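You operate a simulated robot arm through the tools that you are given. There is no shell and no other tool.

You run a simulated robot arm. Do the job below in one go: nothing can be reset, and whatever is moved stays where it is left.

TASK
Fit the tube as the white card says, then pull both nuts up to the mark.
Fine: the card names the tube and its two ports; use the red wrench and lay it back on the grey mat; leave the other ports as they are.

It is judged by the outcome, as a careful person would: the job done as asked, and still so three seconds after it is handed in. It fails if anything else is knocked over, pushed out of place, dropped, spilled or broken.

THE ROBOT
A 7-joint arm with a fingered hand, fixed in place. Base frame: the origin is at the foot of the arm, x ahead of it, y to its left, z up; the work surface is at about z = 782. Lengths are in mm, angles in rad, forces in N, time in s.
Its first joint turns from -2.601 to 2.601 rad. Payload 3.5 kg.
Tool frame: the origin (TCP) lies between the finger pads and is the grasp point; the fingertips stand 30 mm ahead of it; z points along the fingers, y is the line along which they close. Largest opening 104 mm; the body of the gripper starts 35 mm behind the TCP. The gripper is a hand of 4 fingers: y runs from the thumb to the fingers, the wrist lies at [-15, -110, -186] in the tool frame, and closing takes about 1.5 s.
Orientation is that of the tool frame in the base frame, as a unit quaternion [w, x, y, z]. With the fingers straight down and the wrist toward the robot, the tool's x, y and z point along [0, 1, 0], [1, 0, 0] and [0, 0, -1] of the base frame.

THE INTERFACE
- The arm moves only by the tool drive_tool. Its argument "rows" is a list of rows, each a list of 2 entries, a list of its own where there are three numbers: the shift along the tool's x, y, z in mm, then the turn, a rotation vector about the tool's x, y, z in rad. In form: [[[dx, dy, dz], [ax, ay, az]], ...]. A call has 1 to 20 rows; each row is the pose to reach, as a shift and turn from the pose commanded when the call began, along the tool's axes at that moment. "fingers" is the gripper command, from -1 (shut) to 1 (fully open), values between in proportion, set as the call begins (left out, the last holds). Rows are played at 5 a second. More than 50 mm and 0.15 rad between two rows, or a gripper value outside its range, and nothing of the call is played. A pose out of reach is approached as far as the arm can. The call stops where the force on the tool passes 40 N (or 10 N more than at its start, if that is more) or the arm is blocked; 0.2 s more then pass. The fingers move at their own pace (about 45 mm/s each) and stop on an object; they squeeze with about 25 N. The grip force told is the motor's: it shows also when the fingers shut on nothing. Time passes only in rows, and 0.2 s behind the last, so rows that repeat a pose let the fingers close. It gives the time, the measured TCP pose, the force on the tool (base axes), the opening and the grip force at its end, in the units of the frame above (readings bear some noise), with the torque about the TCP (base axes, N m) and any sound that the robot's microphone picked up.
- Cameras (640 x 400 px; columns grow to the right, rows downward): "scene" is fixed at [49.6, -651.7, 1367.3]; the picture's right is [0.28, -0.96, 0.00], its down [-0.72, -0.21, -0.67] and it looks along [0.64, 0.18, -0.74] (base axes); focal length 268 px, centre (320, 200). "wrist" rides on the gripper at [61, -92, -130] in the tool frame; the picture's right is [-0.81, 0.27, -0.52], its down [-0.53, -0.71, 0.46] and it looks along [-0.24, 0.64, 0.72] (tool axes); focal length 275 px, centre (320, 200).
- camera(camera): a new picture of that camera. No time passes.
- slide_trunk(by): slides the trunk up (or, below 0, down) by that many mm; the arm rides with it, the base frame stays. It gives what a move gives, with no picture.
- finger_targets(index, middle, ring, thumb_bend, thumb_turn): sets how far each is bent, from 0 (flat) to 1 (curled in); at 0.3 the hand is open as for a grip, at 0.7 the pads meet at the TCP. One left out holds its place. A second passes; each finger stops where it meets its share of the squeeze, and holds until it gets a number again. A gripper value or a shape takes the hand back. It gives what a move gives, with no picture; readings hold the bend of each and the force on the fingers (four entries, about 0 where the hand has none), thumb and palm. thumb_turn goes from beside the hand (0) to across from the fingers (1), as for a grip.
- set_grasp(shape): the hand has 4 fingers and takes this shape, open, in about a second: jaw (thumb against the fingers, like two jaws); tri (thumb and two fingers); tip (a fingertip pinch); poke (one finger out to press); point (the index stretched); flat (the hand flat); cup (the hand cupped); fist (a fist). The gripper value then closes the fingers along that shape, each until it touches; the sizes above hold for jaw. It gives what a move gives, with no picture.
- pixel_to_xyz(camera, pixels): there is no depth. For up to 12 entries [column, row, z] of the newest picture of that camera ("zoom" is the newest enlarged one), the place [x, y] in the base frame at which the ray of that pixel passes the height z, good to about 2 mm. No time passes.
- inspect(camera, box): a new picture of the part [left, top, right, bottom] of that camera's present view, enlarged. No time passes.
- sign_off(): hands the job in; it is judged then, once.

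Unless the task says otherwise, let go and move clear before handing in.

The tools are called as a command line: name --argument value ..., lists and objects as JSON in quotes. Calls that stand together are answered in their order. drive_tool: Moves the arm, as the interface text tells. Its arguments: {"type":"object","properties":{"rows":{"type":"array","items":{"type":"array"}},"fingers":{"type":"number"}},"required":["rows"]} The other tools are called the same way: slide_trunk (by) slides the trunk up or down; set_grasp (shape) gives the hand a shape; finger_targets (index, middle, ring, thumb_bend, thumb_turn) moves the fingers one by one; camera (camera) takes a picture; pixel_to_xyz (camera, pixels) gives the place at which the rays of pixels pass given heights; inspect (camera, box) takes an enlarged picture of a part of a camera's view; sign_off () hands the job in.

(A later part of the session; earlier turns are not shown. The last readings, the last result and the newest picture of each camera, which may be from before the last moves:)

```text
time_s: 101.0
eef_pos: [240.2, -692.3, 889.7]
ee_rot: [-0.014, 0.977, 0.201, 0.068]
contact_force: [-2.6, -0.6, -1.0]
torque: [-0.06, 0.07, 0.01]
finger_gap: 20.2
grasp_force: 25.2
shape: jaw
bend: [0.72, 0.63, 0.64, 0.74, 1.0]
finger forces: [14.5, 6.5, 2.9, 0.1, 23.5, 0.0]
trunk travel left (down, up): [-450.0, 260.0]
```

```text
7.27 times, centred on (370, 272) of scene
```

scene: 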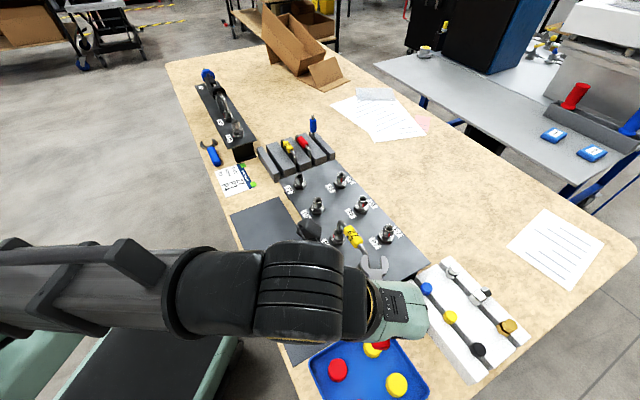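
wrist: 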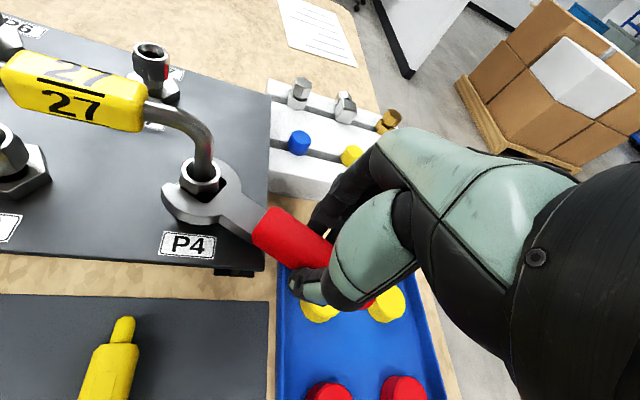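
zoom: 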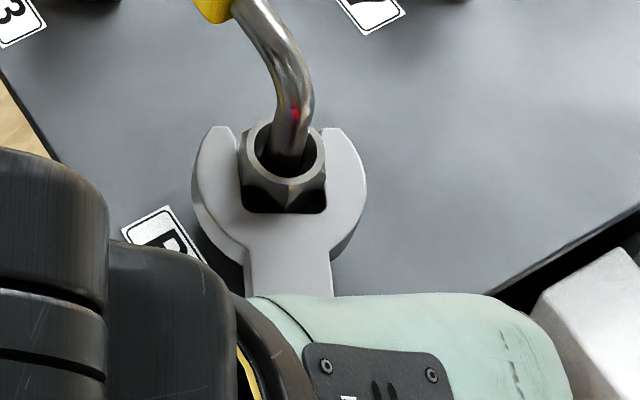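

Seated on P4, lightly bottomed. I'll back off 0.8 mm and pull 0.26 rad first, to verify the rotation centre by force.

drive_tool --rows '[[[1.2, -11.6, 0.2], [-0.0183, 0, 0.13]], [[4.8, -22.9, 0.7], [-0.0365, 0, 0.259]], [[4.8, -22.9, 0.7], [-0.0365, 0, 0.259]]]'

camera --camera "wrist"

inspect --camera "wrist" --box '[130, 120, 240, 220]'

inspect --camera "scene" --box '[345, 245, 395, 300]'

```text
time_s: 101.8
eef_pos: [234.9, -670.0, 889.6]
ee_rot: [-0.005, 0.995, 0.071, 0.07]
contact_force: [-6.3, -0.6, -2.0]
torque: [-0.04, 0.19, -0.01]
finger_gap: 20.2
grasp_force: 25.2
shape: jaw
bend: [0.72, 0.63, 0.65, 0.74, 1.0]
finger forces: [14.5, 6.7, 3.3, 0.0, 24.0, 0.0]
trunk travel left (down, up): [-450.0, 260.0]
```

```text
taken
```

wrist: 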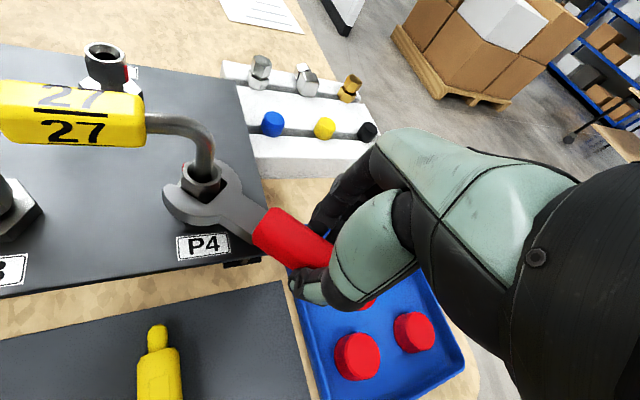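

```text
4.00 times, centred on (185, 170) of wrist
```

zoom: 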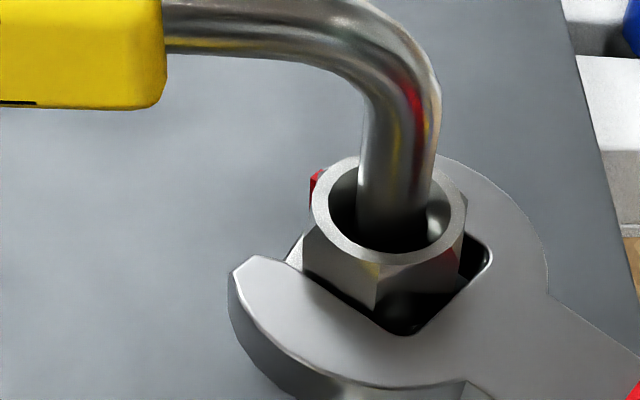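

```text
7.27 times, centred on (370, 272) of scene
```

zoom: 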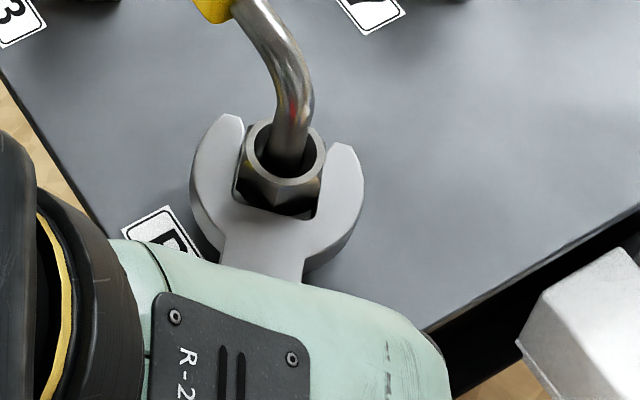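

The nut turns, but I'm pressing about 6 N into the slot, so the true centre is nearer the P3 calibration. I'll back off 1.5 mm and continue the remaining 45° with those numbers.

drive_tool --rows '[[[-1.5, -0.1, -0.2], [0, 0, 0]], [[0.04, -12.05, 0.02], [-0.0183, 0, 0.13]], [[3.1, -23.7, 0.45], [-0.0365, 0, 0.259]], [[7.7, -34.85, 1.1], [-0.0548, 0, 0.389]], [[13.6, -45.3, 1.93], [-0.0731, 0, 0.519]], [[20.9, -54.9, 2.95], [-0.0914, 0, 0.648]], [[29.3, -63.4, 4.14], [-0.1096, 0, 0.778]], [[29.3, -63.4, 4.14], [-0.1096, 0, 0.778]]]'

camera --camera "wrist"

inspect --camera "wrist" --box '[130, 120, 240, 220]'

inspect --camera "scene" --box '[345, 245, 395, 300]'

```text
time_s: 103.6
eef_pos: [255.2, -601.8, 889.7]
ee_rot: [0.022, 0.946, -0.316, 0.065]
contact_force: [1.1, 1.0, -0.9]
torque: [-0.01, 0.0, 0.04]
finger_gap: 20.0
grasp_force: 25.0
shape: jaw
bend: [0.72, 0.63, 0.65, 0.74, 1.0]
finger forces: [13.2, 6.5, 3.5, 0.0, 23.9, 0.0]
trunk travel left (down, up): [-450.0, 260.0]
```

```text
taken
```

wrist: 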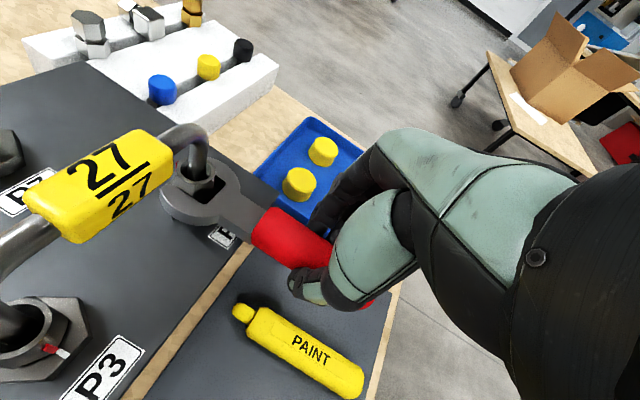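

```text
4.00 times, centred on (185, 170) of wrist
```

zoom: 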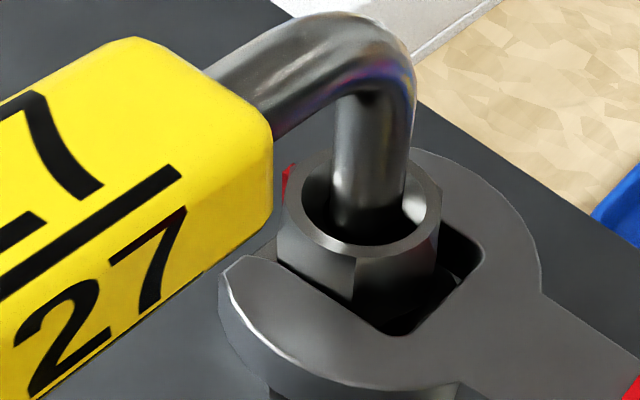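

```text
7.27 times, centred on (370, 272) of scene
```

zoom: 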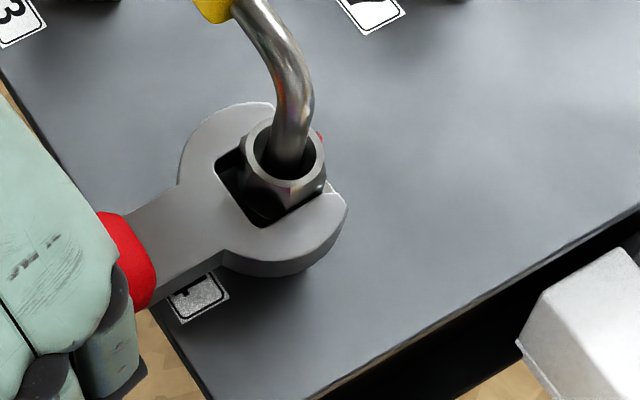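

P4 has turned about 60°. From here the wrist camera also sees P3 from above, so I'll check its red bar against the tick.

inspect --camera "wrist" --box '[0, 280, 110, 390]'

```text
3.64 times, centred on (55, 335) of wrist
```

zoom: 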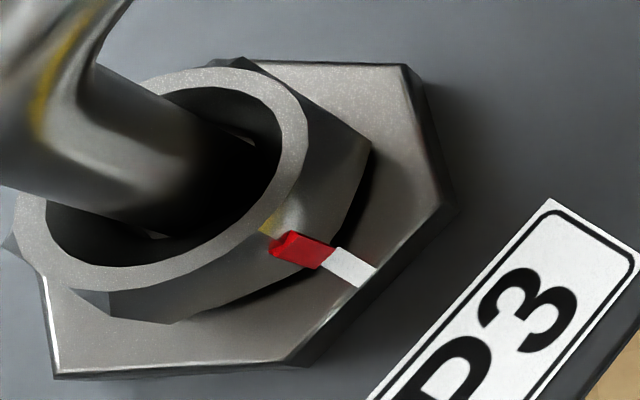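

P3's red bar runs straight into the white tick, so P3 is aligned. I'll continue P4: withdraw and swing back 60°.

drive_tool --rows '[[[-7.4, -0.7, -1.0], [0, 0, 0]], [[-14.8, -1.45, -2.1], [0, 0, 0]], [[-22.2, -2.2, -3.1], [0, 0, 0]], [[-29.6, -2.9, -4.2], [0, 0, 0]], [[-29.6, -2.9, -4.2], [0, 0, 0]]]'

inspect --camera "wrist" --box '[90, 80, 250, 230]'

drive_tool --rows '[[[-0.1, 16, 0], [0.018, 0, -0.13]], [[1.87, 31.85, 0.26], [0.0365, 0, -0.259]], [[5.86, 47.3, 0.83], [0.0548, 0, -0.389]], [[11.83, 62.1, 1.66], [0.0731, 0, -0.519]], [[19.66, 76, 2.77], [0.0914, 0, -0.648]], [[29.2, 88.8, 4.12], [0.1096, 0, -0.778]], [[40.4, 100.2, 5.69], [0.1279, 0, -0.908]], [[52.8, 109.9, 7.43], [0.1461, 0, -1.0365]], [[52.8, 109.9, 7.43], [0.1461, 0, -1.0365]]]'

camera --camera "wrist"

inspect --camera "wrist" --box '[90, 80, 250, 230]'

inspect --camera "scene" --box '[345, 245, 395, 300]'

```text
time_s: 104.8
eef_pos: [232.5, -581.9, 888.5]
ee_rot: [0.022, 0.946, -0.315, 0.066]
contact_force: [0.0, 0.1, -0.7]
torque: [0.02, 0.02, 0.0]
finger_gap: 20.4
grasp_force: 24.6
shape: jaw
bend: [0.72, 0.63, 0.65, 0.74, 1.0]
finger forces: [14.5, 6.3, 2.9, 0.1, 23.5, 0.0]
trunk travel left (down, up): [-450.0, 260.0]
```

```text
2.67 times, centred on (170, 155) of wrist
```

zoom: 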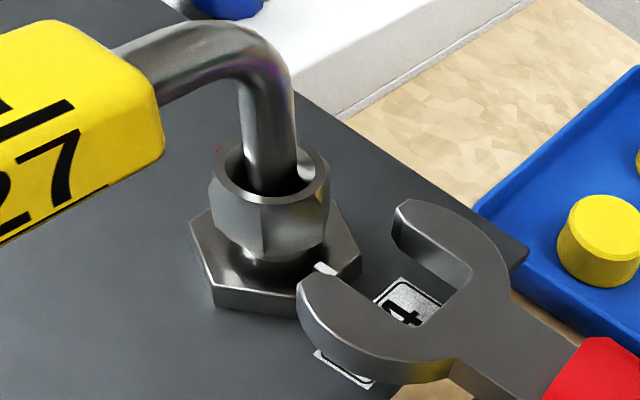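

```text
time_s: 106.8
eef_pos: [209.1, -703.3, 889.7]
ee_rot: [-0.014, 0.977, 0.2, 0.068]
contact_force: [0.6, -0.9, -2.2]
torque: [0.0, 0.0, 0.02]
finger_gap: 20.3
grasp_force: 25.1
shape: jaw
bend: [0.72, 0.63, 0.65, 0.74, 1.0]
finger forces: [14.3, 6.2, 2.8, 0.0, 23.3, 0.0]
trunk travel left (down, up): [-450.0, 260.0]
```

```text
taken
```

wrist: 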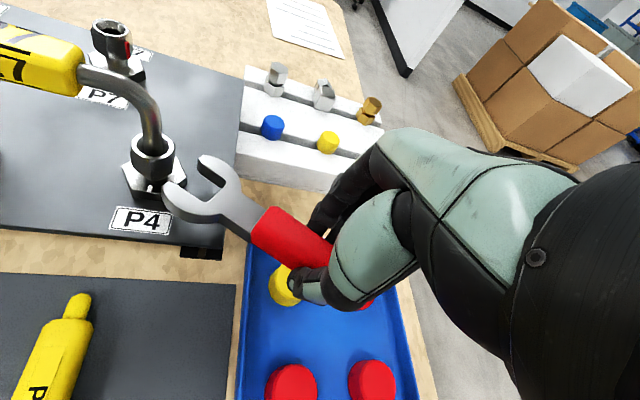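

```text
2.67 times, centred on (170, 155) of wrist
```

zoom: 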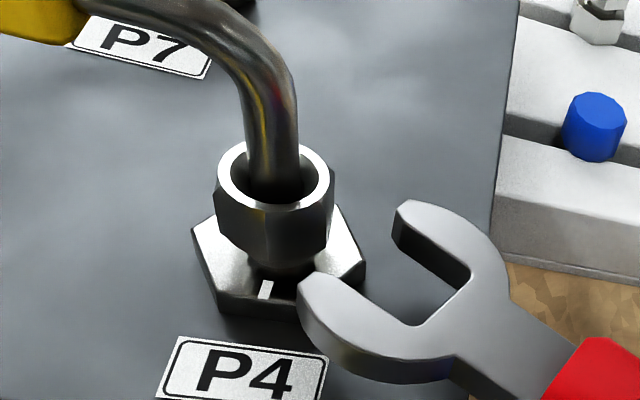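

```text
7.27 times, centred on (370, 272) of scene
```

zoom: 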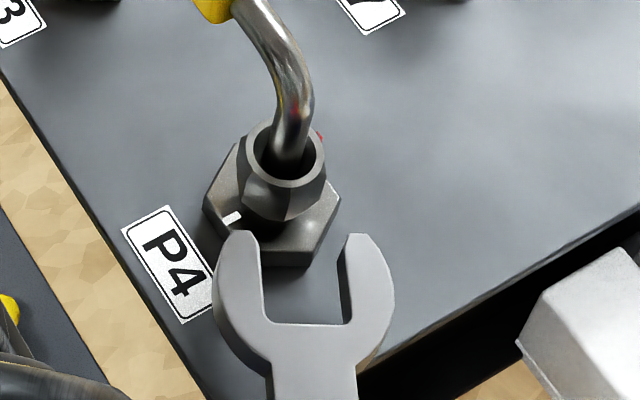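

After the swing the nut is about 0.5 mm toward -y and 2 mm nearer. I'll apply small corrections, lower 1.5 mm, and slide on.

drive_tool --rows '[[[-0.5, 3.1, 1.5], [0.0042, 0, -0.03]], [[6.4, 3.6, 2.5], [0.0042, 0, -0.03]], [[13.3, 4.1, 3.5], [0.0042, 0, -0.03]], [[18.2, 4.4, 4.2], [0.0042, 0, -0.03]], [[23.1, 4.7, 4.9], [0.0042, 0, -0.03]], [[27.1, 5.0, 5.4], [0.0042, 0, -0.03]], [[27.1, 5.0, 5.4], [0.0042, 0, -0.03]]]'

camera --camera "wrist"

inspect --camera "wrist" --box '[130, 120, 240, 220]'

inspect --camera "scene" --box '[345, 245, 395, 300]'

```text
time_s: 108.4
eef_pos: [237.3, -696.9, 887.3]
ee_rot: [-0.015, 0.974, 0.214, 0.068]
contact_force: [0.2, 0.5, -1.7]
torque: [0.03, 0.04, 0.08]
finger_gap: 20.0
grasp_force: 25.2
shape: jaw
bend: [0.72, 0.63, 0.65, 0.74, 1.0]
finger forces: [13.6, 6.3, 3.4, 0.0, 23.6, 0.1]
trunk travel left (down, up): [-450.0, 260.0]
```

```text
taken
```

wrist: 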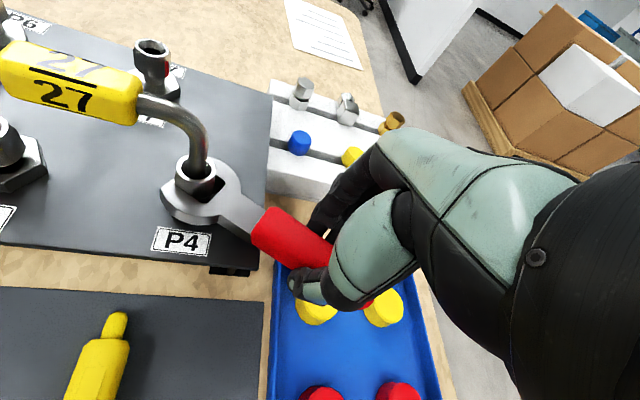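

```text
4.00 times, centred on (185, 170) of wrist
```

zoom: 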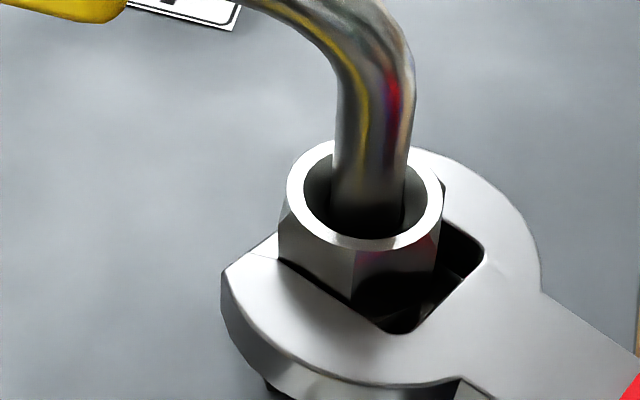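

```text
7.27 times, centred on (370, 272) of scene
```

zoom: 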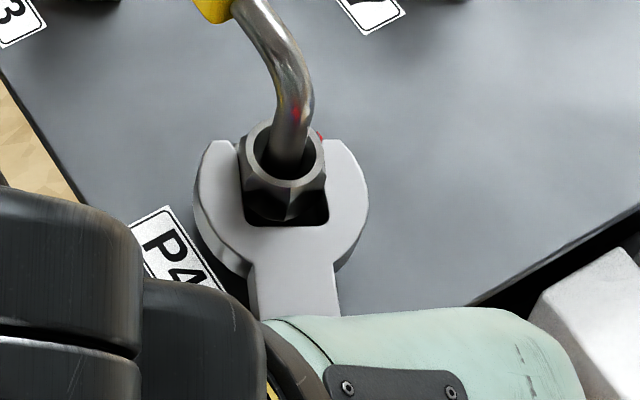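

Engaged cleanly. Next 60° pull on P4.

drive_tool --rows '[[[1.54, -11.95, 0.22], [-0.0183, 0, 0.13]], [[4.62, -23.6, 0.65], [-0.0365, 0, 0.259]], [[9.18, -34.75, 1.29], [-0.0548, 0, 0.389]], [[15.1, -45.2, 2.13], [-0.0731, 0, 0.519]], [[22.4, -54.8, 3.15], [-0.0914, 0, 0.648]], [[30.8, -63.3, 4.34], [-0.1096, 0, 0.778]], [[40.3, -70.7, 5.67], [-0.1279, 0, 0.908]], [[50.6, -76.6, 7.11], [-0.1461, 0, 1.0365]], [[50.6, -76.6, 7.11], [-0.1461, 0, 1.0365]]]'

camera --camera "wrist"

inspect --camera "wrist" --box '[130, 120, 240, 220]'

inspect --camera "scene" --box '[345, 245, 395, 300]'

```text
time_s: 110.4
eef_pos: [250.9, -604.3, 887.6]
ee_rot: [0.021, 0.951, -0.302, 0.066]
contact_force: [1.0, 0.9, -3.1]
torque: [0.02, 0.04, 0.11]
finger_gap: 20.1
grasp_force: 24.7
shape: jaw
bend: [0.72, 0.63, 0.65, 0.74, 1.0]
finger forces: [12.6, 6.9, 4.0, 0.0, 24.6, 0.0]
trunk travel left (down, up): [-450.0, 260.0]
```

```text
taken
```

wrist: 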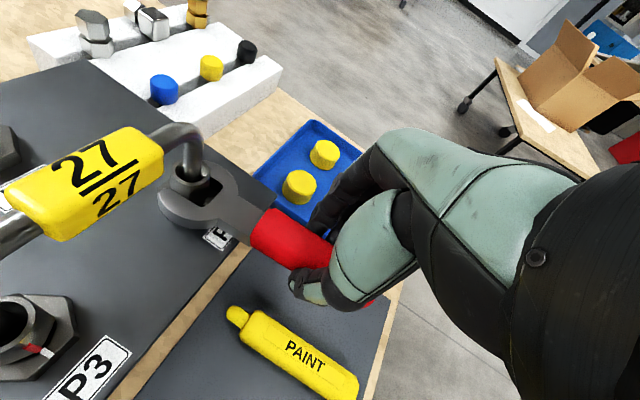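

```text
4.00 times, centred on (185, 170) of wrist
```

zoom: 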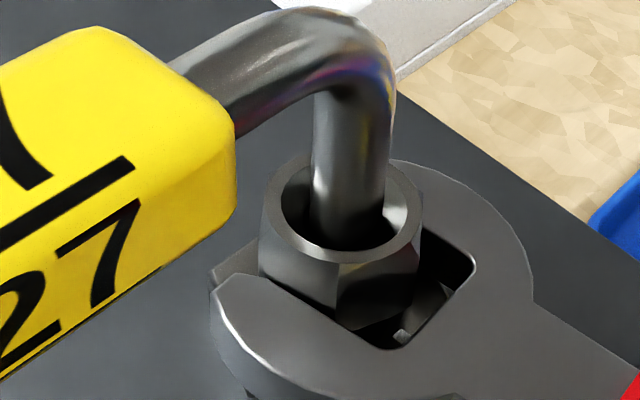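

```text
7.27 times, centred on (370, 272) of scene
```

zoom: 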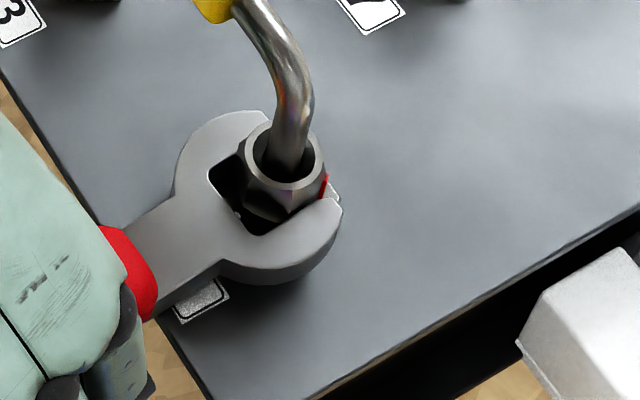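

Red is now on P4's right side (about 118° turned). The jaw sits about 5 mm shallow, so I'll withdraw only 24 mm to restore the standoff and swing back.

drive_tool --rows '[[[-7.9, -0.8, -1.1], [0, 0, 0]], [[-15.8, -1.6, -2.2], [0, 0, 0]], [[-23.7, -2.3, -3.3], [0, 0, 0]], [[-23.7, -2.3, -3.3], [0, 0, 0]]]'

inspect --camera "wrist" --box '[90, 80, 250, 230]'

drive_tool --rows '[[[-0.1, 16, 0], [0.018, 0, -0.13]], [[1.87, 31.85, 0.26], [0.0365, 0, -0.259]], [[5.86, 47.3, 0.83], [0.0548, 0, -0.389]], [[11.83, 62.1, 1.66], [0.0731, 0, -0.519]], [[19.66, 76, 2.77], [0.0914, 0, -0.648]], [[29.2, 88.8, 4.12], [0.1096, 0, -0.778]], [[40.4, 100.2, 5.69], [0.1279, 0, -0.908]], [[52.8, 109.9, 7.43], [0.1461, 0, -1.0365]], [[52.8, 109.9, 7.43], [0.1461, 0, -1.0365]]]'

camera --camera "wrist"

inspect --camera "wrist" --box '[90, 80, 250, 230]'

inspect --camera "scene" --box '[345, 245, 395, 300]'

```text
time_s: 111.4
eef_pos: [232.5, -589.7, 887.3]
ee_rot: [0.02, 0.951, -0.301, 0.067]
contact_force: [-0.3, -0.7, -1.5]
torque: [0.02, 0.0, 0.01]
finger_gap: 20.1
grasp_force: 24.8
shape: jaw
bend: [0.72, 0.63, 0.65, 0.74, 1.0]
finger forces: [14.6, 6.2, 2.9, 0.1, 23.6, 0.1]
trunk travel left (down, up): [-450.0, 260.0]
```

```text
2.67 times, centred on (170, 155) of wrist
```

zoom: 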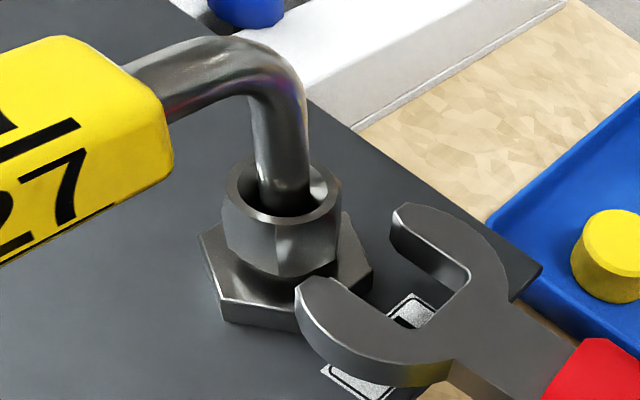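

```text
time_s: 113.4
eef_pos: [211.5, -710.4, 887.2]
ee_rot: [-0.014, 0.974, 0.216, 0.068]
contact_force: [-0.2, 0.0, -1.6]
torque: [0.0, 0.04, 0.02]
finger_gap: 20.1
grasp_force: 25.8
shape: jaw
bend: [0.72, 0.63, 0.65, 0.74, 1.0]
finger forces: [14.4, 6.1, 2.8, 0.0, 23.4, 0.0]
trunk travel left (down, up): [-450.0, 260.0]
```

```text
taken
```

wrist: 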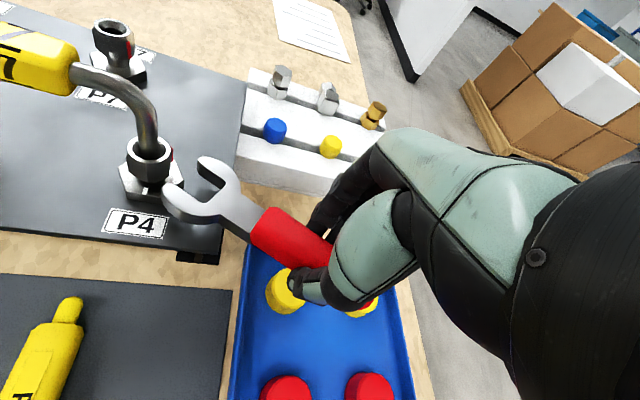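

```text
2.67 times, centred on (170, 155) of wrist
```

zoom: 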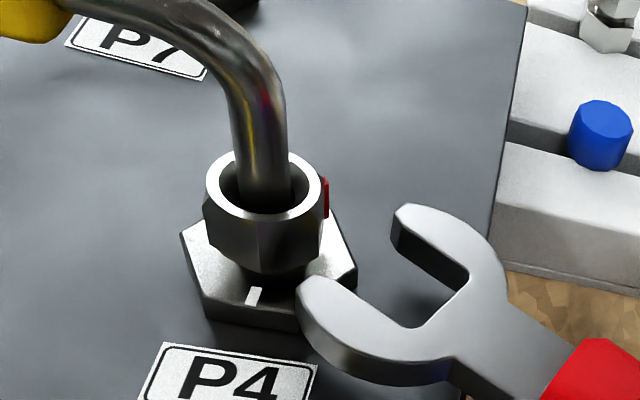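

```text
7.27 times, centred on (370, 272) of scene
```

zoom: 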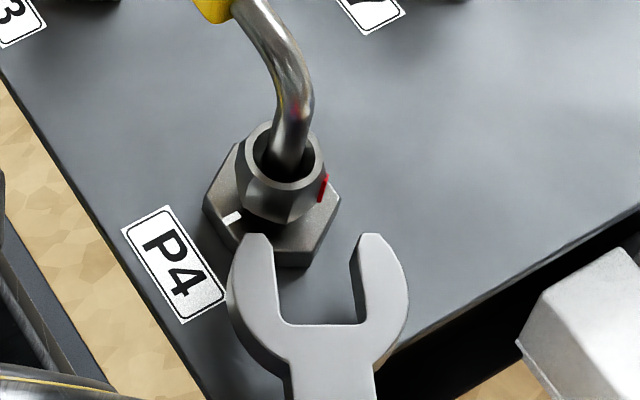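

The nut is about 3 mm toward tool -y this time. I'll shift, lower 1.5 mm, advance partway and check.

drive_tool --rows '[[[-0.2, -3, 1.5], [0, 0, 0]], [[5.7, -2.5, 2.3], [0, 0, 0]], [[11.6, -2.1, 3.2], [0, 0, 0]], [[16.6, -1.7, 3.9], [0, 0, 0]], [[16.6, -1.7, 3.9], [0, 0, 0]]]'

camera --camera "wrist"

inspect --camera "wrist" --box '[130, 120, 240, 220]'

inspect --camera "scene" --box '[345, 245, 395, 300]'

```text
time_s: 114.6
eef_pos: [224.2, -703.7, 886.0]
ee_rot: [-0.014, 0.974, 0.214, 0.067]
contact_force: [-31.1, -14.0, 2.1]
torque: [-0.3, 0.73, -0.21]
finger_gap: 20.3
grasp_force: 24.7
shape: jaw
bend: [0.72, 0.63, 0.71, 0.74, 1.0]
finger forces: [17.0, 8.2, 4.2, 0.0, 25.5, 0.1]
trunk travel left (down, up): [-450.0, 260.0]
```

```text
taken
```

wrist: 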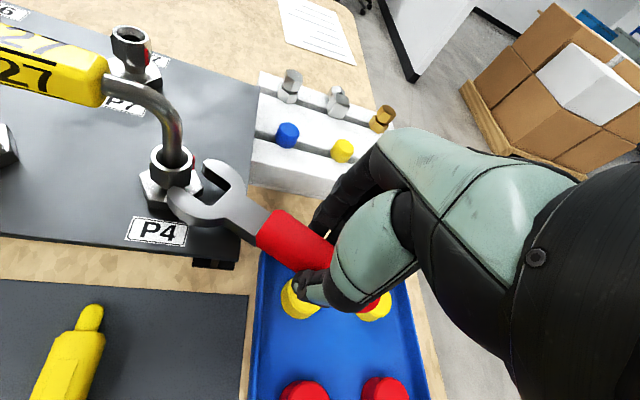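

```text
4.00 times, centred on (185, 170) of wrist
```

zoom: 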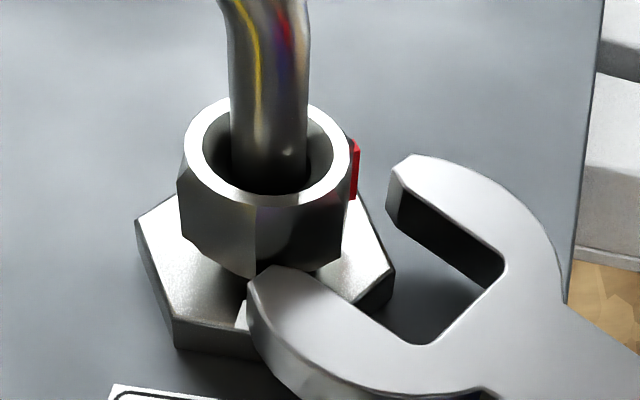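

```text
7.27 times, centred on (370, 272) of scene
```

zoom: 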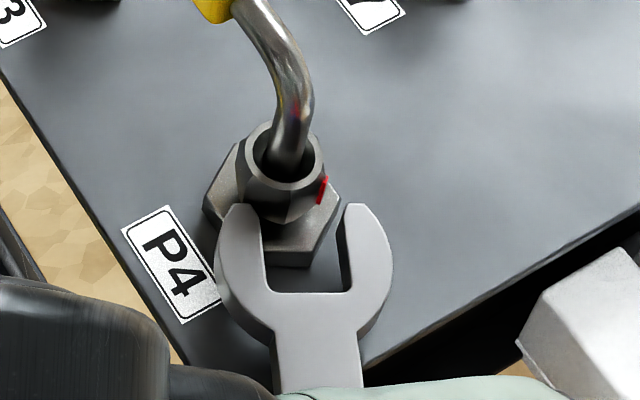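

The -y prong touched the nut's edge (31 N), so I'll back off immediately and re-measure.

drive_tool --rows '[[[-6, -0.5, -0.8], [0, 0, 0]], [[-12, -1, -1.6], [0, 0, 0]], [[-17, -1.4, -2.4], [0, 0, 0]], [[-17, -1.4, -2.4], [0, 0, 0]]]'

camera --camera "wrist"

inspect --camera "wrist" --box '[110, 110, 230, 220]'

inspect --camera "scene" --box '[345, 245, 395, 300]'

inspect --camera "scene" --box '[320, 200, 390, 290]'

```text
time_s: 115.6
eef_pos: [212.7, -706.9, 885.3]
ee_rot: [-0.014, 0.974, 0.215, 0.068]
contact_force: [0.1, 0.0, -1.4]
torque: [-0.03, 0.01, -0.03]
finger_gap: 19.9
grasp_force: 25.3
shape: jaw
bend: [0.72, 0.63, 0.66, 0.74, 1.0]
finger forces: [14.6, 6.1, 2.8, 0.0, 23.3, 0.0]
trunk travel left (down, up): [-450.0, 260.0]
```

```text
taken
```

wrist: 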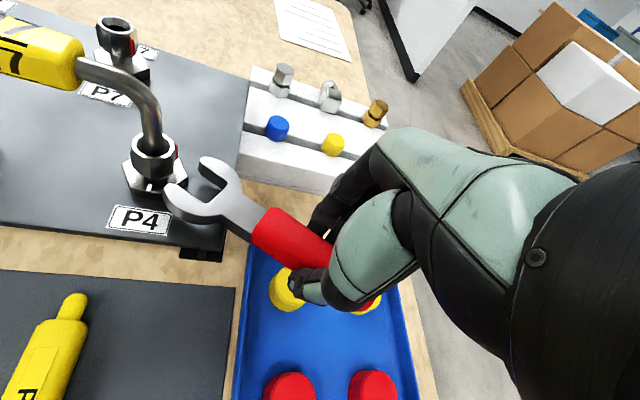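

```text
3.64 times, centred on (170, 165) of wrist
```

zoom: 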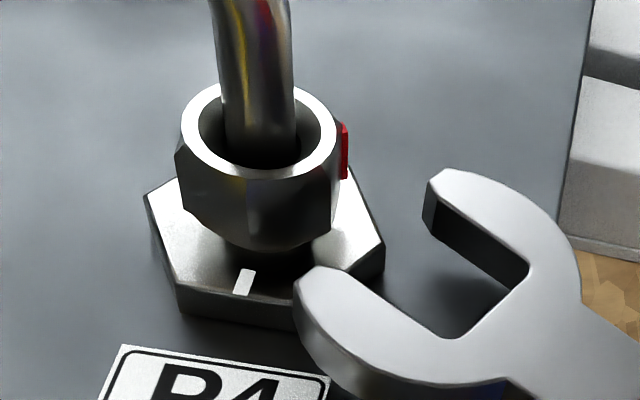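

```text
7.27 times, centred on (370, 272) of scene
```

zoom: 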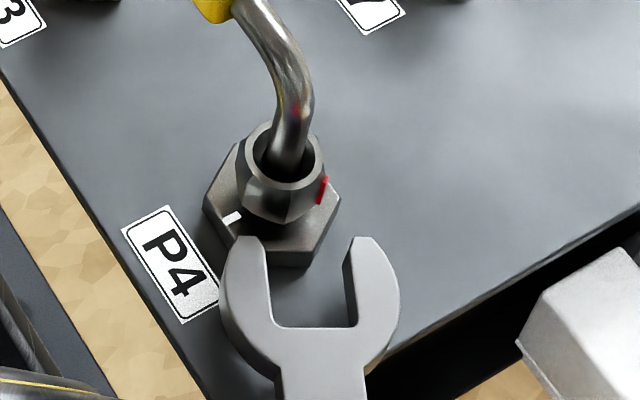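

```text
4.44 times, centred on (355, 245) of scene
```

zoom: 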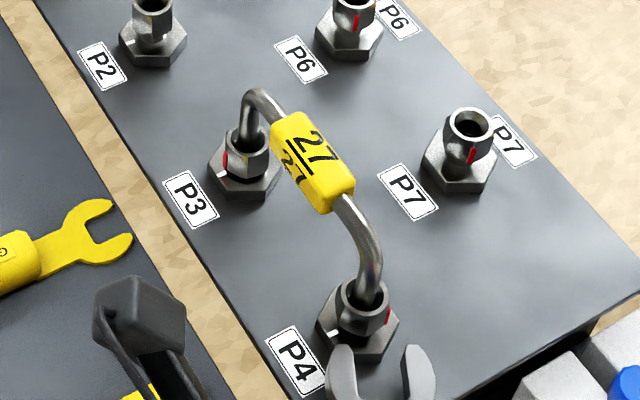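

Both views agree the jaw needs about 2.6 mm more toward -y, and the nut lags the jaw by about 5° counter-clockwise. I'll correct both and re-check before advancing.

drive_tool --rows '[[[-0.33, 7.1, -0.05], [0.0112, 0, -0.0792]], [[-0.33, 7.1, -0.05], [0.0112, 0, -0.0792]]]'

camera --camera "wrist"

inspect --camera "wrist" --box '[110, 110, 230, 220]'

inspect --camera "scene" --box '[345, 245, 395, 300]'

```text
time_s: 116.2
eef_pos: [213.8, -714.1, 886.4]
ee_rot: [-0.018, 0.965, 0.254, 0.067]
contact_force: [-0.1, 0.6, -0.7]
torque: [-0.04, 0.04, -0.01]
finger_gap: 20.1
grasp_force: 24.8
shape: jaw
bend: [0.72, 0.63, 0.66, 0.74, 1.0]
finger forces: [14.6, 6.0, 2.8, 0.0, 23.2, 0.1]
trunk travel left (down, up): [-450.0, 260.0]
```

```text
taken
```

wrist: 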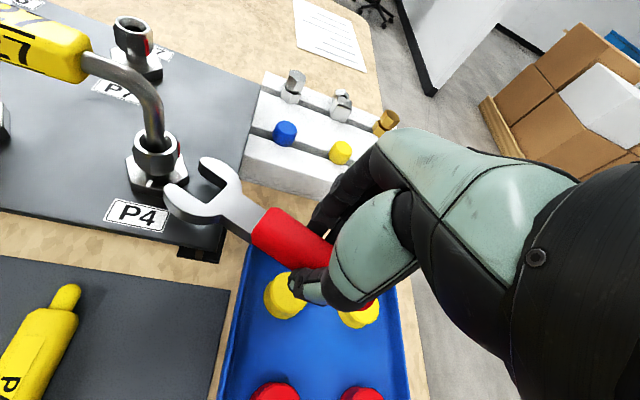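

```text
3.64 times, centred on (170, 165) of wrist
```

zoom: 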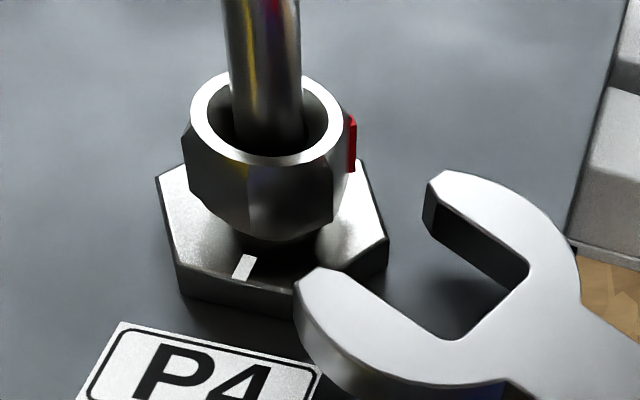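

```text
7.27 times, centred on (370, 272) of scene
```

zoom: 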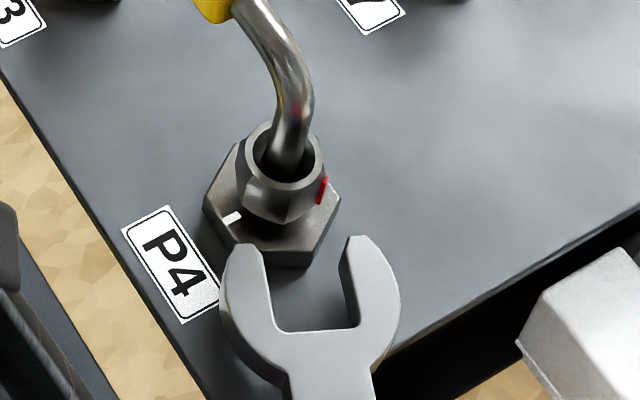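

The jaw now lines up. I'll advance in small steps with the force guard.

drive_tool --rows '[[[4, 0.4, 0.6], [0, 0, 0]], [[8, 0.8, 1.1], [0, 0, 0]], [[12, 1.2, 1.7], [0, 0, 0]], [[16, 1.6, 2.3], [0, 0, 0]], [[16, 1.6, 2.3], [0, 0, 0]]]'

camera --camera "wrist"

inspect --camera "wrist" --box '[130, 120, 240, 220]'

inspect --camera "scene" --box '[345, 245, 395, 300]'

```text
time_s: 117.4
eef_pos: [224.6, -711.5, 885.8]
ee_rot: [-0.015, 0.966, 0.252, 0.063]
contact_force: [-24.3, -10.7, 1.0]
torque: [-0.25, 0.55, -0.15]
finger_gap: 20.6
grasp_force: 24.9
shape: jaw
bend: [0.73, 0.63, 0.65, 0.74, 1.0]
finger forces: [15.1, 7.5, 3.8, 0.0, 25.6, 0.0]
trunk travel left (down, up): [-450.0, 260.0]
stopped in row 5: the force on the tool passed its limit at 40 N (the readings are from after the stop); the commanded pose is now the measured one
```

```text
taken
```

wrist: 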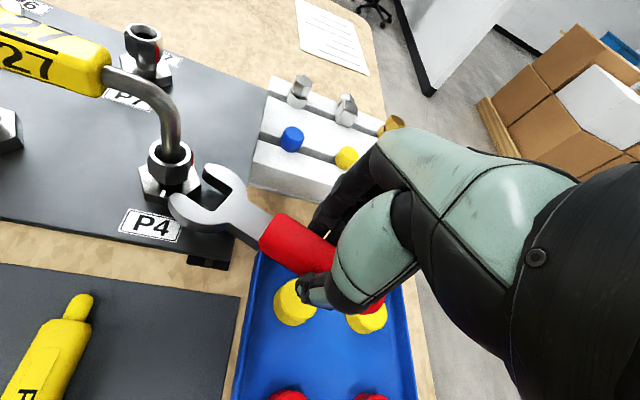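

```text
4.00 times, centred on (185, 170) of wrist
```

zoom: 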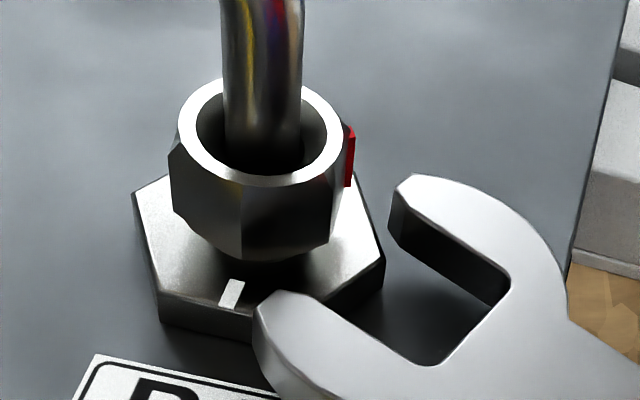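

```text
7.27 times, centred on (370, 272) of scene
```

zoom: 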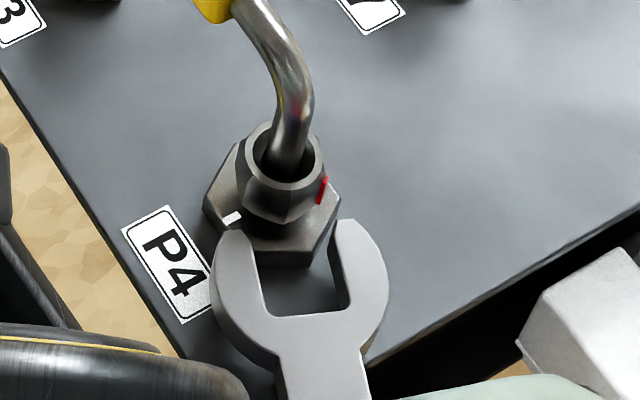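

Blocked again. It looks as if the jaw is meeting the base hex rather than the nut, so the head may have drooped. I'll triangulate the prong tips to get their height.

pixel_to_xyz --camera "wrist" --pixels '[[205, 168.7, 845], [205, 168.7, 870], [170.5, 196.2, 845], [170.5, 196.2, 870]]'

pixel_to_xyz --camera "scene" --pixels '[[373.4, 274.7, 845], [373.4, 274.7, 870], [359, 275.8, 845], [359, 275.8, 870]]'

```text
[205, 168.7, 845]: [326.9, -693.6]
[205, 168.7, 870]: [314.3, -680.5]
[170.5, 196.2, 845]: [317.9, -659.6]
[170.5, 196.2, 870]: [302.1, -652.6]
```

```text
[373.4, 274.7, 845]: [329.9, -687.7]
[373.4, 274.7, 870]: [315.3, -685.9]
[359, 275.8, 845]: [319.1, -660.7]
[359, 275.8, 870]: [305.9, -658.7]
```

The tips are at about z=850, roughly 20 mm lower than planned, so the contact has pitched the wrench down in the grip. I'll back off, rise clear, and measure its pose again.

drive_tool --rows '[[[-10, -1, -1.4], [0, 0, 0]], [[-20, -2, -2.8], [0, 0, 0]], [[-30, -3, -4.2], [0, 0, 0]], [[-26, -3, -34], [0, 0, 0]], [[-20, -3, -76], [0, 0, 0]], [[-20, -3, -76], [0, 0, 0]]]'

camera --camera "wrist"

camera --camera "scene"

inspect --camera "wrist" --box '[150, 140, 290, 260]'

inspect --camera "scene" --box '[330, 230, 430, 330]'

```text
time_s: 118.8
eef_pos: [201.3, -720.6, 960.1]
ee_rot: [-0.017, 0.965, 0.253, 0.064]
contact_force: [-0.4, 0.0, -1.1]
torque: [-0.02, 0.03, -0.03]
finger_gap: 20.4
grasp_force: 24.8
shape: jaw
bend: [0.72, 0.63, 0.66, 0.74, 1.0]
finger forces: [14.3, 5.6, 2.6, 0.0, 22.6, 0.1]
trunk travel left (down, up): [-450.0, 260.0]
```

```text
taken
```

wrist: 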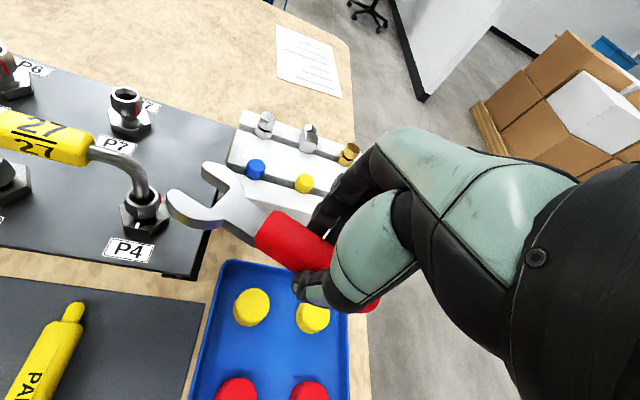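

```text
taken
```

scene: 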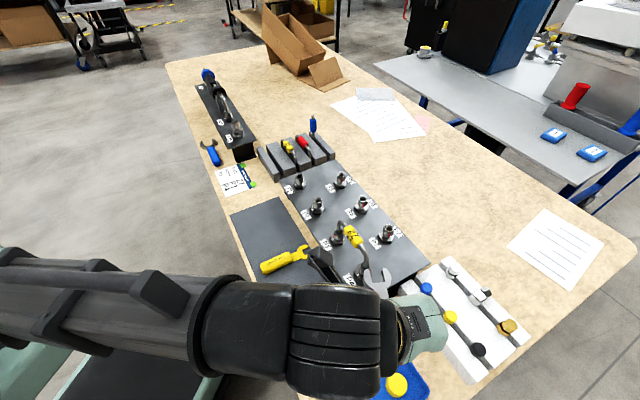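

```text
3.33 times, centred on (220, 200) of wrist
```

zoom: 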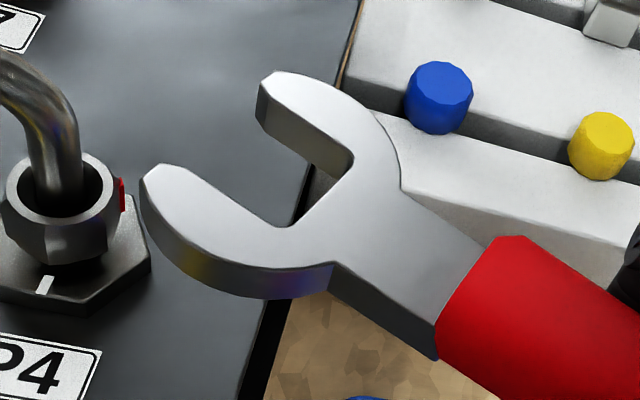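

```text
4.00 times, centred on (380, 280) of scene
```

zoom: 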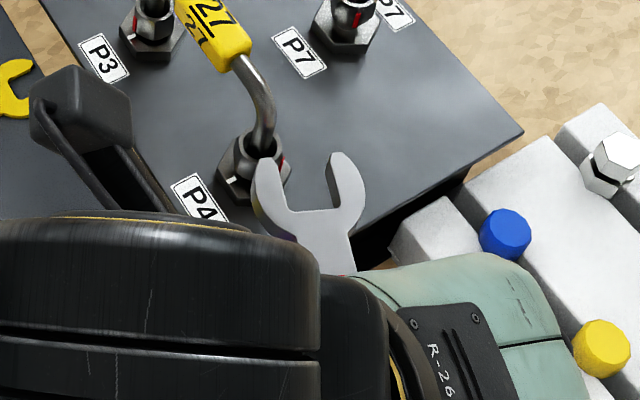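

pixel_to_xyz --camera "wrist" --pixels '[[229.6, 189.5, 920], [229.6, 189.5, 950], [209.5, 208.4, 920], [209.5, 208.4, 950], [203.5, 168.5, 920], [203.5, 168.5, 950], [169, 191, 920], [169, 191, 950]]'

inspect --camera "scene" --box '[355, 255, 395, 300]'

inspect --camera "wrist" --box '[150, 140, 230, 220]'

```text
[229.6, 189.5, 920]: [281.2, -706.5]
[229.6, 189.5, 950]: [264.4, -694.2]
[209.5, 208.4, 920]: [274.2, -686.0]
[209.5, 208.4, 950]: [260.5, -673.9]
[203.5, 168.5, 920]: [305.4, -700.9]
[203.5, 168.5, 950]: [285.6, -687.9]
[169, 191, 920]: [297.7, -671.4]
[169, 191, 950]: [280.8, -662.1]
```

```text
8.89 times, centred on (375, 278) of scene
```

zoom: 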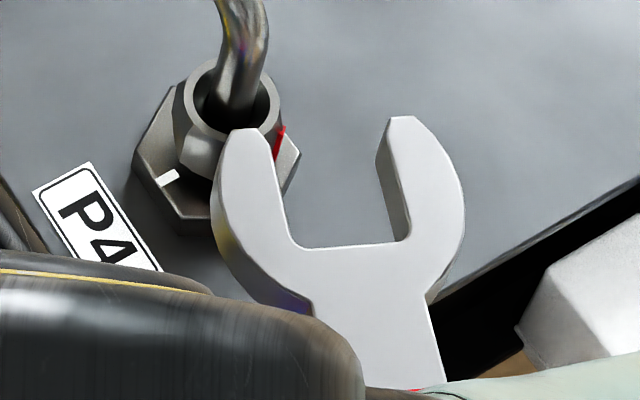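

```text
5.00 times, centred on (190, 180) of wrist
```

zoom: 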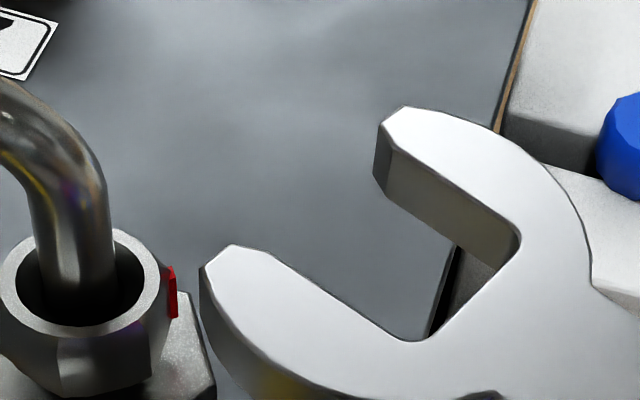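

pixel_to_xyz --camera "scene" --pixels '[[384.2, 282.5, 920], [384.2, 282.5, 950], [372.7, 283.3, 920], [372.7, 283.3, 950], [382.9, 270.1, 920], [382.9, 270.1, 950], [368.5, 272.4, 920], [368.5, 272.4, 950]]'

pixel_to_xyz --camera "wrist" --pixels '[[230, 186.4, 920], [230, 186.4, 950], [210, 208, 920], [210, 208, 950], [203.6, 169.6, 920], [203.6, 169.6, 950], [173, 188.8, 920], [173, 188.8, 950]]'

```text
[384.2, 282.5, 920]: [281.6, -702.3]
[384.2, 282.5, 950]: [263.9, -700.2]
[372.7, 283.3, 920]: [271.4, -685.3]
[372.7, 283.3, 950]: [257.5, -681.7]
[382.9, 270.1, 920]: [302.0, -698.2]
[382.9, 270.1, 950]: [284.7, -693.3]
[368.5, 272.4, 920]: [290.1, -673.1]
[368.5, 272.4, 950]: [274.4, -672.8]
```

```text
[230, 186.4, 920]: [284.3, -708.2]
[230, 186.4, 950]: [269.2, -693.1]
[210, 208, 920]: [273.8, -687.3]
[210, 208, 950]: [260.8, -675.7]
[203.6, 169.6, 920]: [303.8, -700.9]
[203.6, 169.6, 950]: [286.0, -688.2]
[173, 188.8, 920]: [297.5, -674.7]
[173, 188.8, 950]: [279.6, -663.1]
```

The scale and position changes show the wrench has slipped about 10 mm downward in the grip, so it is no longer safe to use like this. I'll carry it back to the mat, set it down, and re-grip before finishing P4.

drive_tool --rows '[[[3, 0, -22], [0, 0, 0]], [[6.3, 0, -44.6], [0, 0, 0]], [[6.3, 0, -44.6], [0, 0, 0]]]'

drive_tool --rows '[[[30.2, -17.7, 4.3], [-0.0154, 0, 0.109]], [[60.4, -35.4, 8.5], [-0.0307, 0, 0.218]], [[90.7, -53.1, 12.8], [-0.0461, 0, 0.327]], [[120.9, -70.8, 17], [-0.0615, 0, 0.436]], [[151.1, -88.5, 21.3], [-0.0768, 0, 0.545]], [[181.3, -106.2, 25.5], [-0.0922, 0, 0.654]], [[211.5, -123.9, 29.8], [-0.1075, 0, 0.763]], [[241.7, -141.6, 34], [-0.1229, 0, 0.872]], [[272, -159.3, 38.3], [-0.1383, 0, 0.981]], [[302.2, -177, 42.5], [-0.1536, 0, 1.09]], [[332.4, -194.7, 46.8], [-0.169, 0, 1.199]], [[332.4, -194.7, 46.8], [-0.169, 0, 1.199]]]'

camera --camera "wrist"

camera --camera "scene"

```text
time_s: 119.6
eef_pos: [200.3, -720.2, 1001.9]
ee_rot: [-0.017, 0.965, 0.253, 0.065]
contact_force: [-0.3, 1.0, -1.8]
torque: [0.02, -0.03, -0.02]
finger_gap: 20.6
grasp_force: 25.5
shape: jaw
bend: [0.72, 0.63, 0.66, 0.74, 1.0]
finger forces: [14.2, 5.6, 2.8, 0.0, 22.6, 0.0]
trunk travel left (down, up): [-450.0, 260.0]
```

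```text
time_s: 122.2
eef_pos: [398.4, -385.6, 1001.4]
ee_rot: [0.027, 0.937, -0.342, 0.063]
contact_force: [0.5, -0.4, -1.4]
torque: [0.0, 0.02, 0.01]
finger_gap: 20.4
grasp_force: 25.1
shape: jaw
bend: [0.72, 0.63, 0.66, 0.74, 1.0]
finger forces: [14.2, 5.7, 2.8, 0.0, 22.6, 0.1]
trunk travel left (down, up): [-450.0, 260.0]
```

```text
taken
```

wrist: 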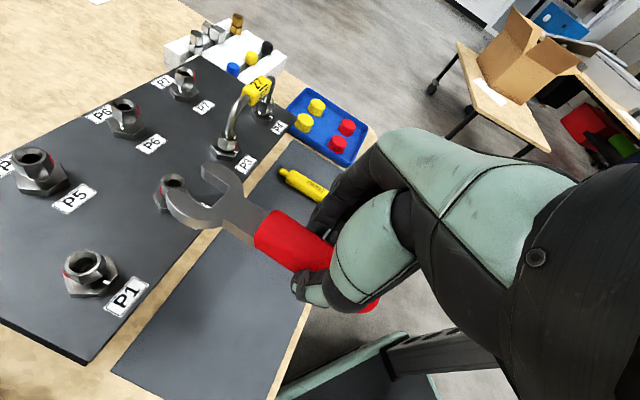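

```text
taken
```

scene: 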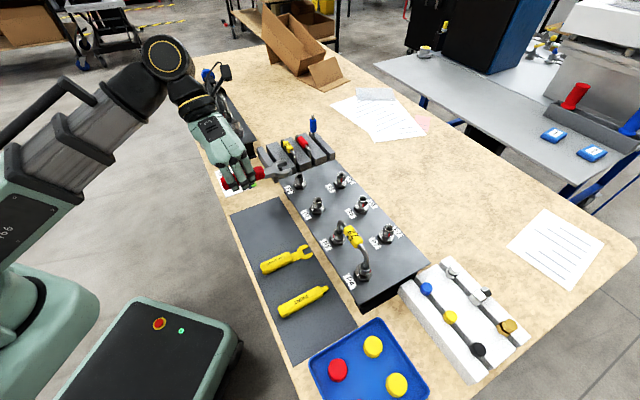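

I'm over the mat's empty slot for the wrench. I'll lower it to just above the mat, then creep down until it touches.

drive_tool --rows '[[[-11, 2, 40], [0, 0, 0]], [[-17, 4, 80], [0, 0, 0]], [[-23, 5.1, 120], [0, 0, 0]], [[-27, 5.1, 145], [0, 0, 0]], [[-28.8, 5.1, 160], [0, 0, 0]], [[-28.8, 5.1, 160], [0, 0, 0]]]'

camera --camera "wrist"

inspect --camera "scene" --box '[220, 180, 320, 260]'

```text
time_s: 123.6
eef_pos: [388.5, -386.0, 838.5]
ee_rot: [0.026, 0.938, -0.341, 0.064]
contact_force: [-0.2, 0.1, -0.1]
torque: [0.01, 0.03, 0.01]
finger_gap: 20.5
grasp_force: 24.8
shape: jaw
bend: [0.72, 0.63, 0.66, 0.74, 1.0]
finger forces: [14.1, 5.6, 2.8, 0.0, 22.5, 0.0]
trunk travel left (down, up): [-450.0, 260.0]
```

```text
taken
```

wrist: 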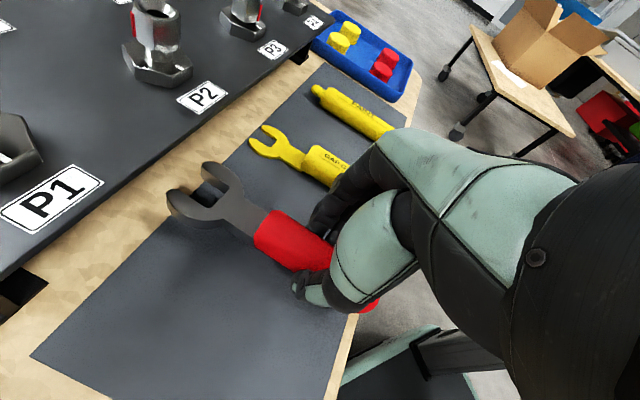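

```text
5.00 times, centred on (270, 220) of scene
```

zoom: 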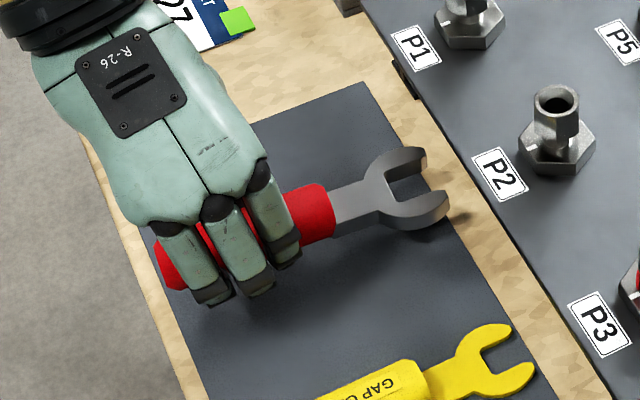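

drive_tool --rows '[[[-0.4, 0, 3], [0, 0, 0]], [[-0.8, 0, 6], [0, 0, 0]], [[-1.1, 0, 8], [0, 0, 0]], [[-1.1, 0, 8], [0, 0, 0]]]'

drive_tool --rows '[[[-0.3, 0, 2], [0, 0, 0]], [[-0.6, 0, 4], [0, 0, 0]], [[-0.6, 0, 4], [0, 0, 0]]]'

```text
time_s: 124.6
eef_pos: [389.6, -386.4, 831.6]
ee_rot: [0.026, 0.938, -0.341, 0.063]
contact_force: [0.4, -0.4, -1.4]
torque: [0.03, -0.01, -0.02]
finger_gap: 20.6
grasp_force: 25.2
shape: jaw
bend: [0.72, 0.63, 0.66, 0.74, 1.0]
finger forces: [14.1, 5.6, 2.8, 0.0, 22.6, 0.1]
trunk travel left (down, up): [-450.0, 260.0]
```

```text
time_s: 125.4
eef_pos: [389.8, -385.8, 827.7]
ee_rot: [0.026, 0.938, -0.341, 0.064]
contact_force: [0.2, 0.8, -0.4]
torque: [0.05, 0.01, -0.03]
finger_gap: 20.7
grasp_force: 24.9
shape: jaw
bend: [0.72, 0.63, 0.66, 0.74, 1.0]
finger forces: [14.1, 5.8, 2.8, 0.1, 22.5, 0.1]
trunk travel left (down, up): [-450.0, 260.0]
```

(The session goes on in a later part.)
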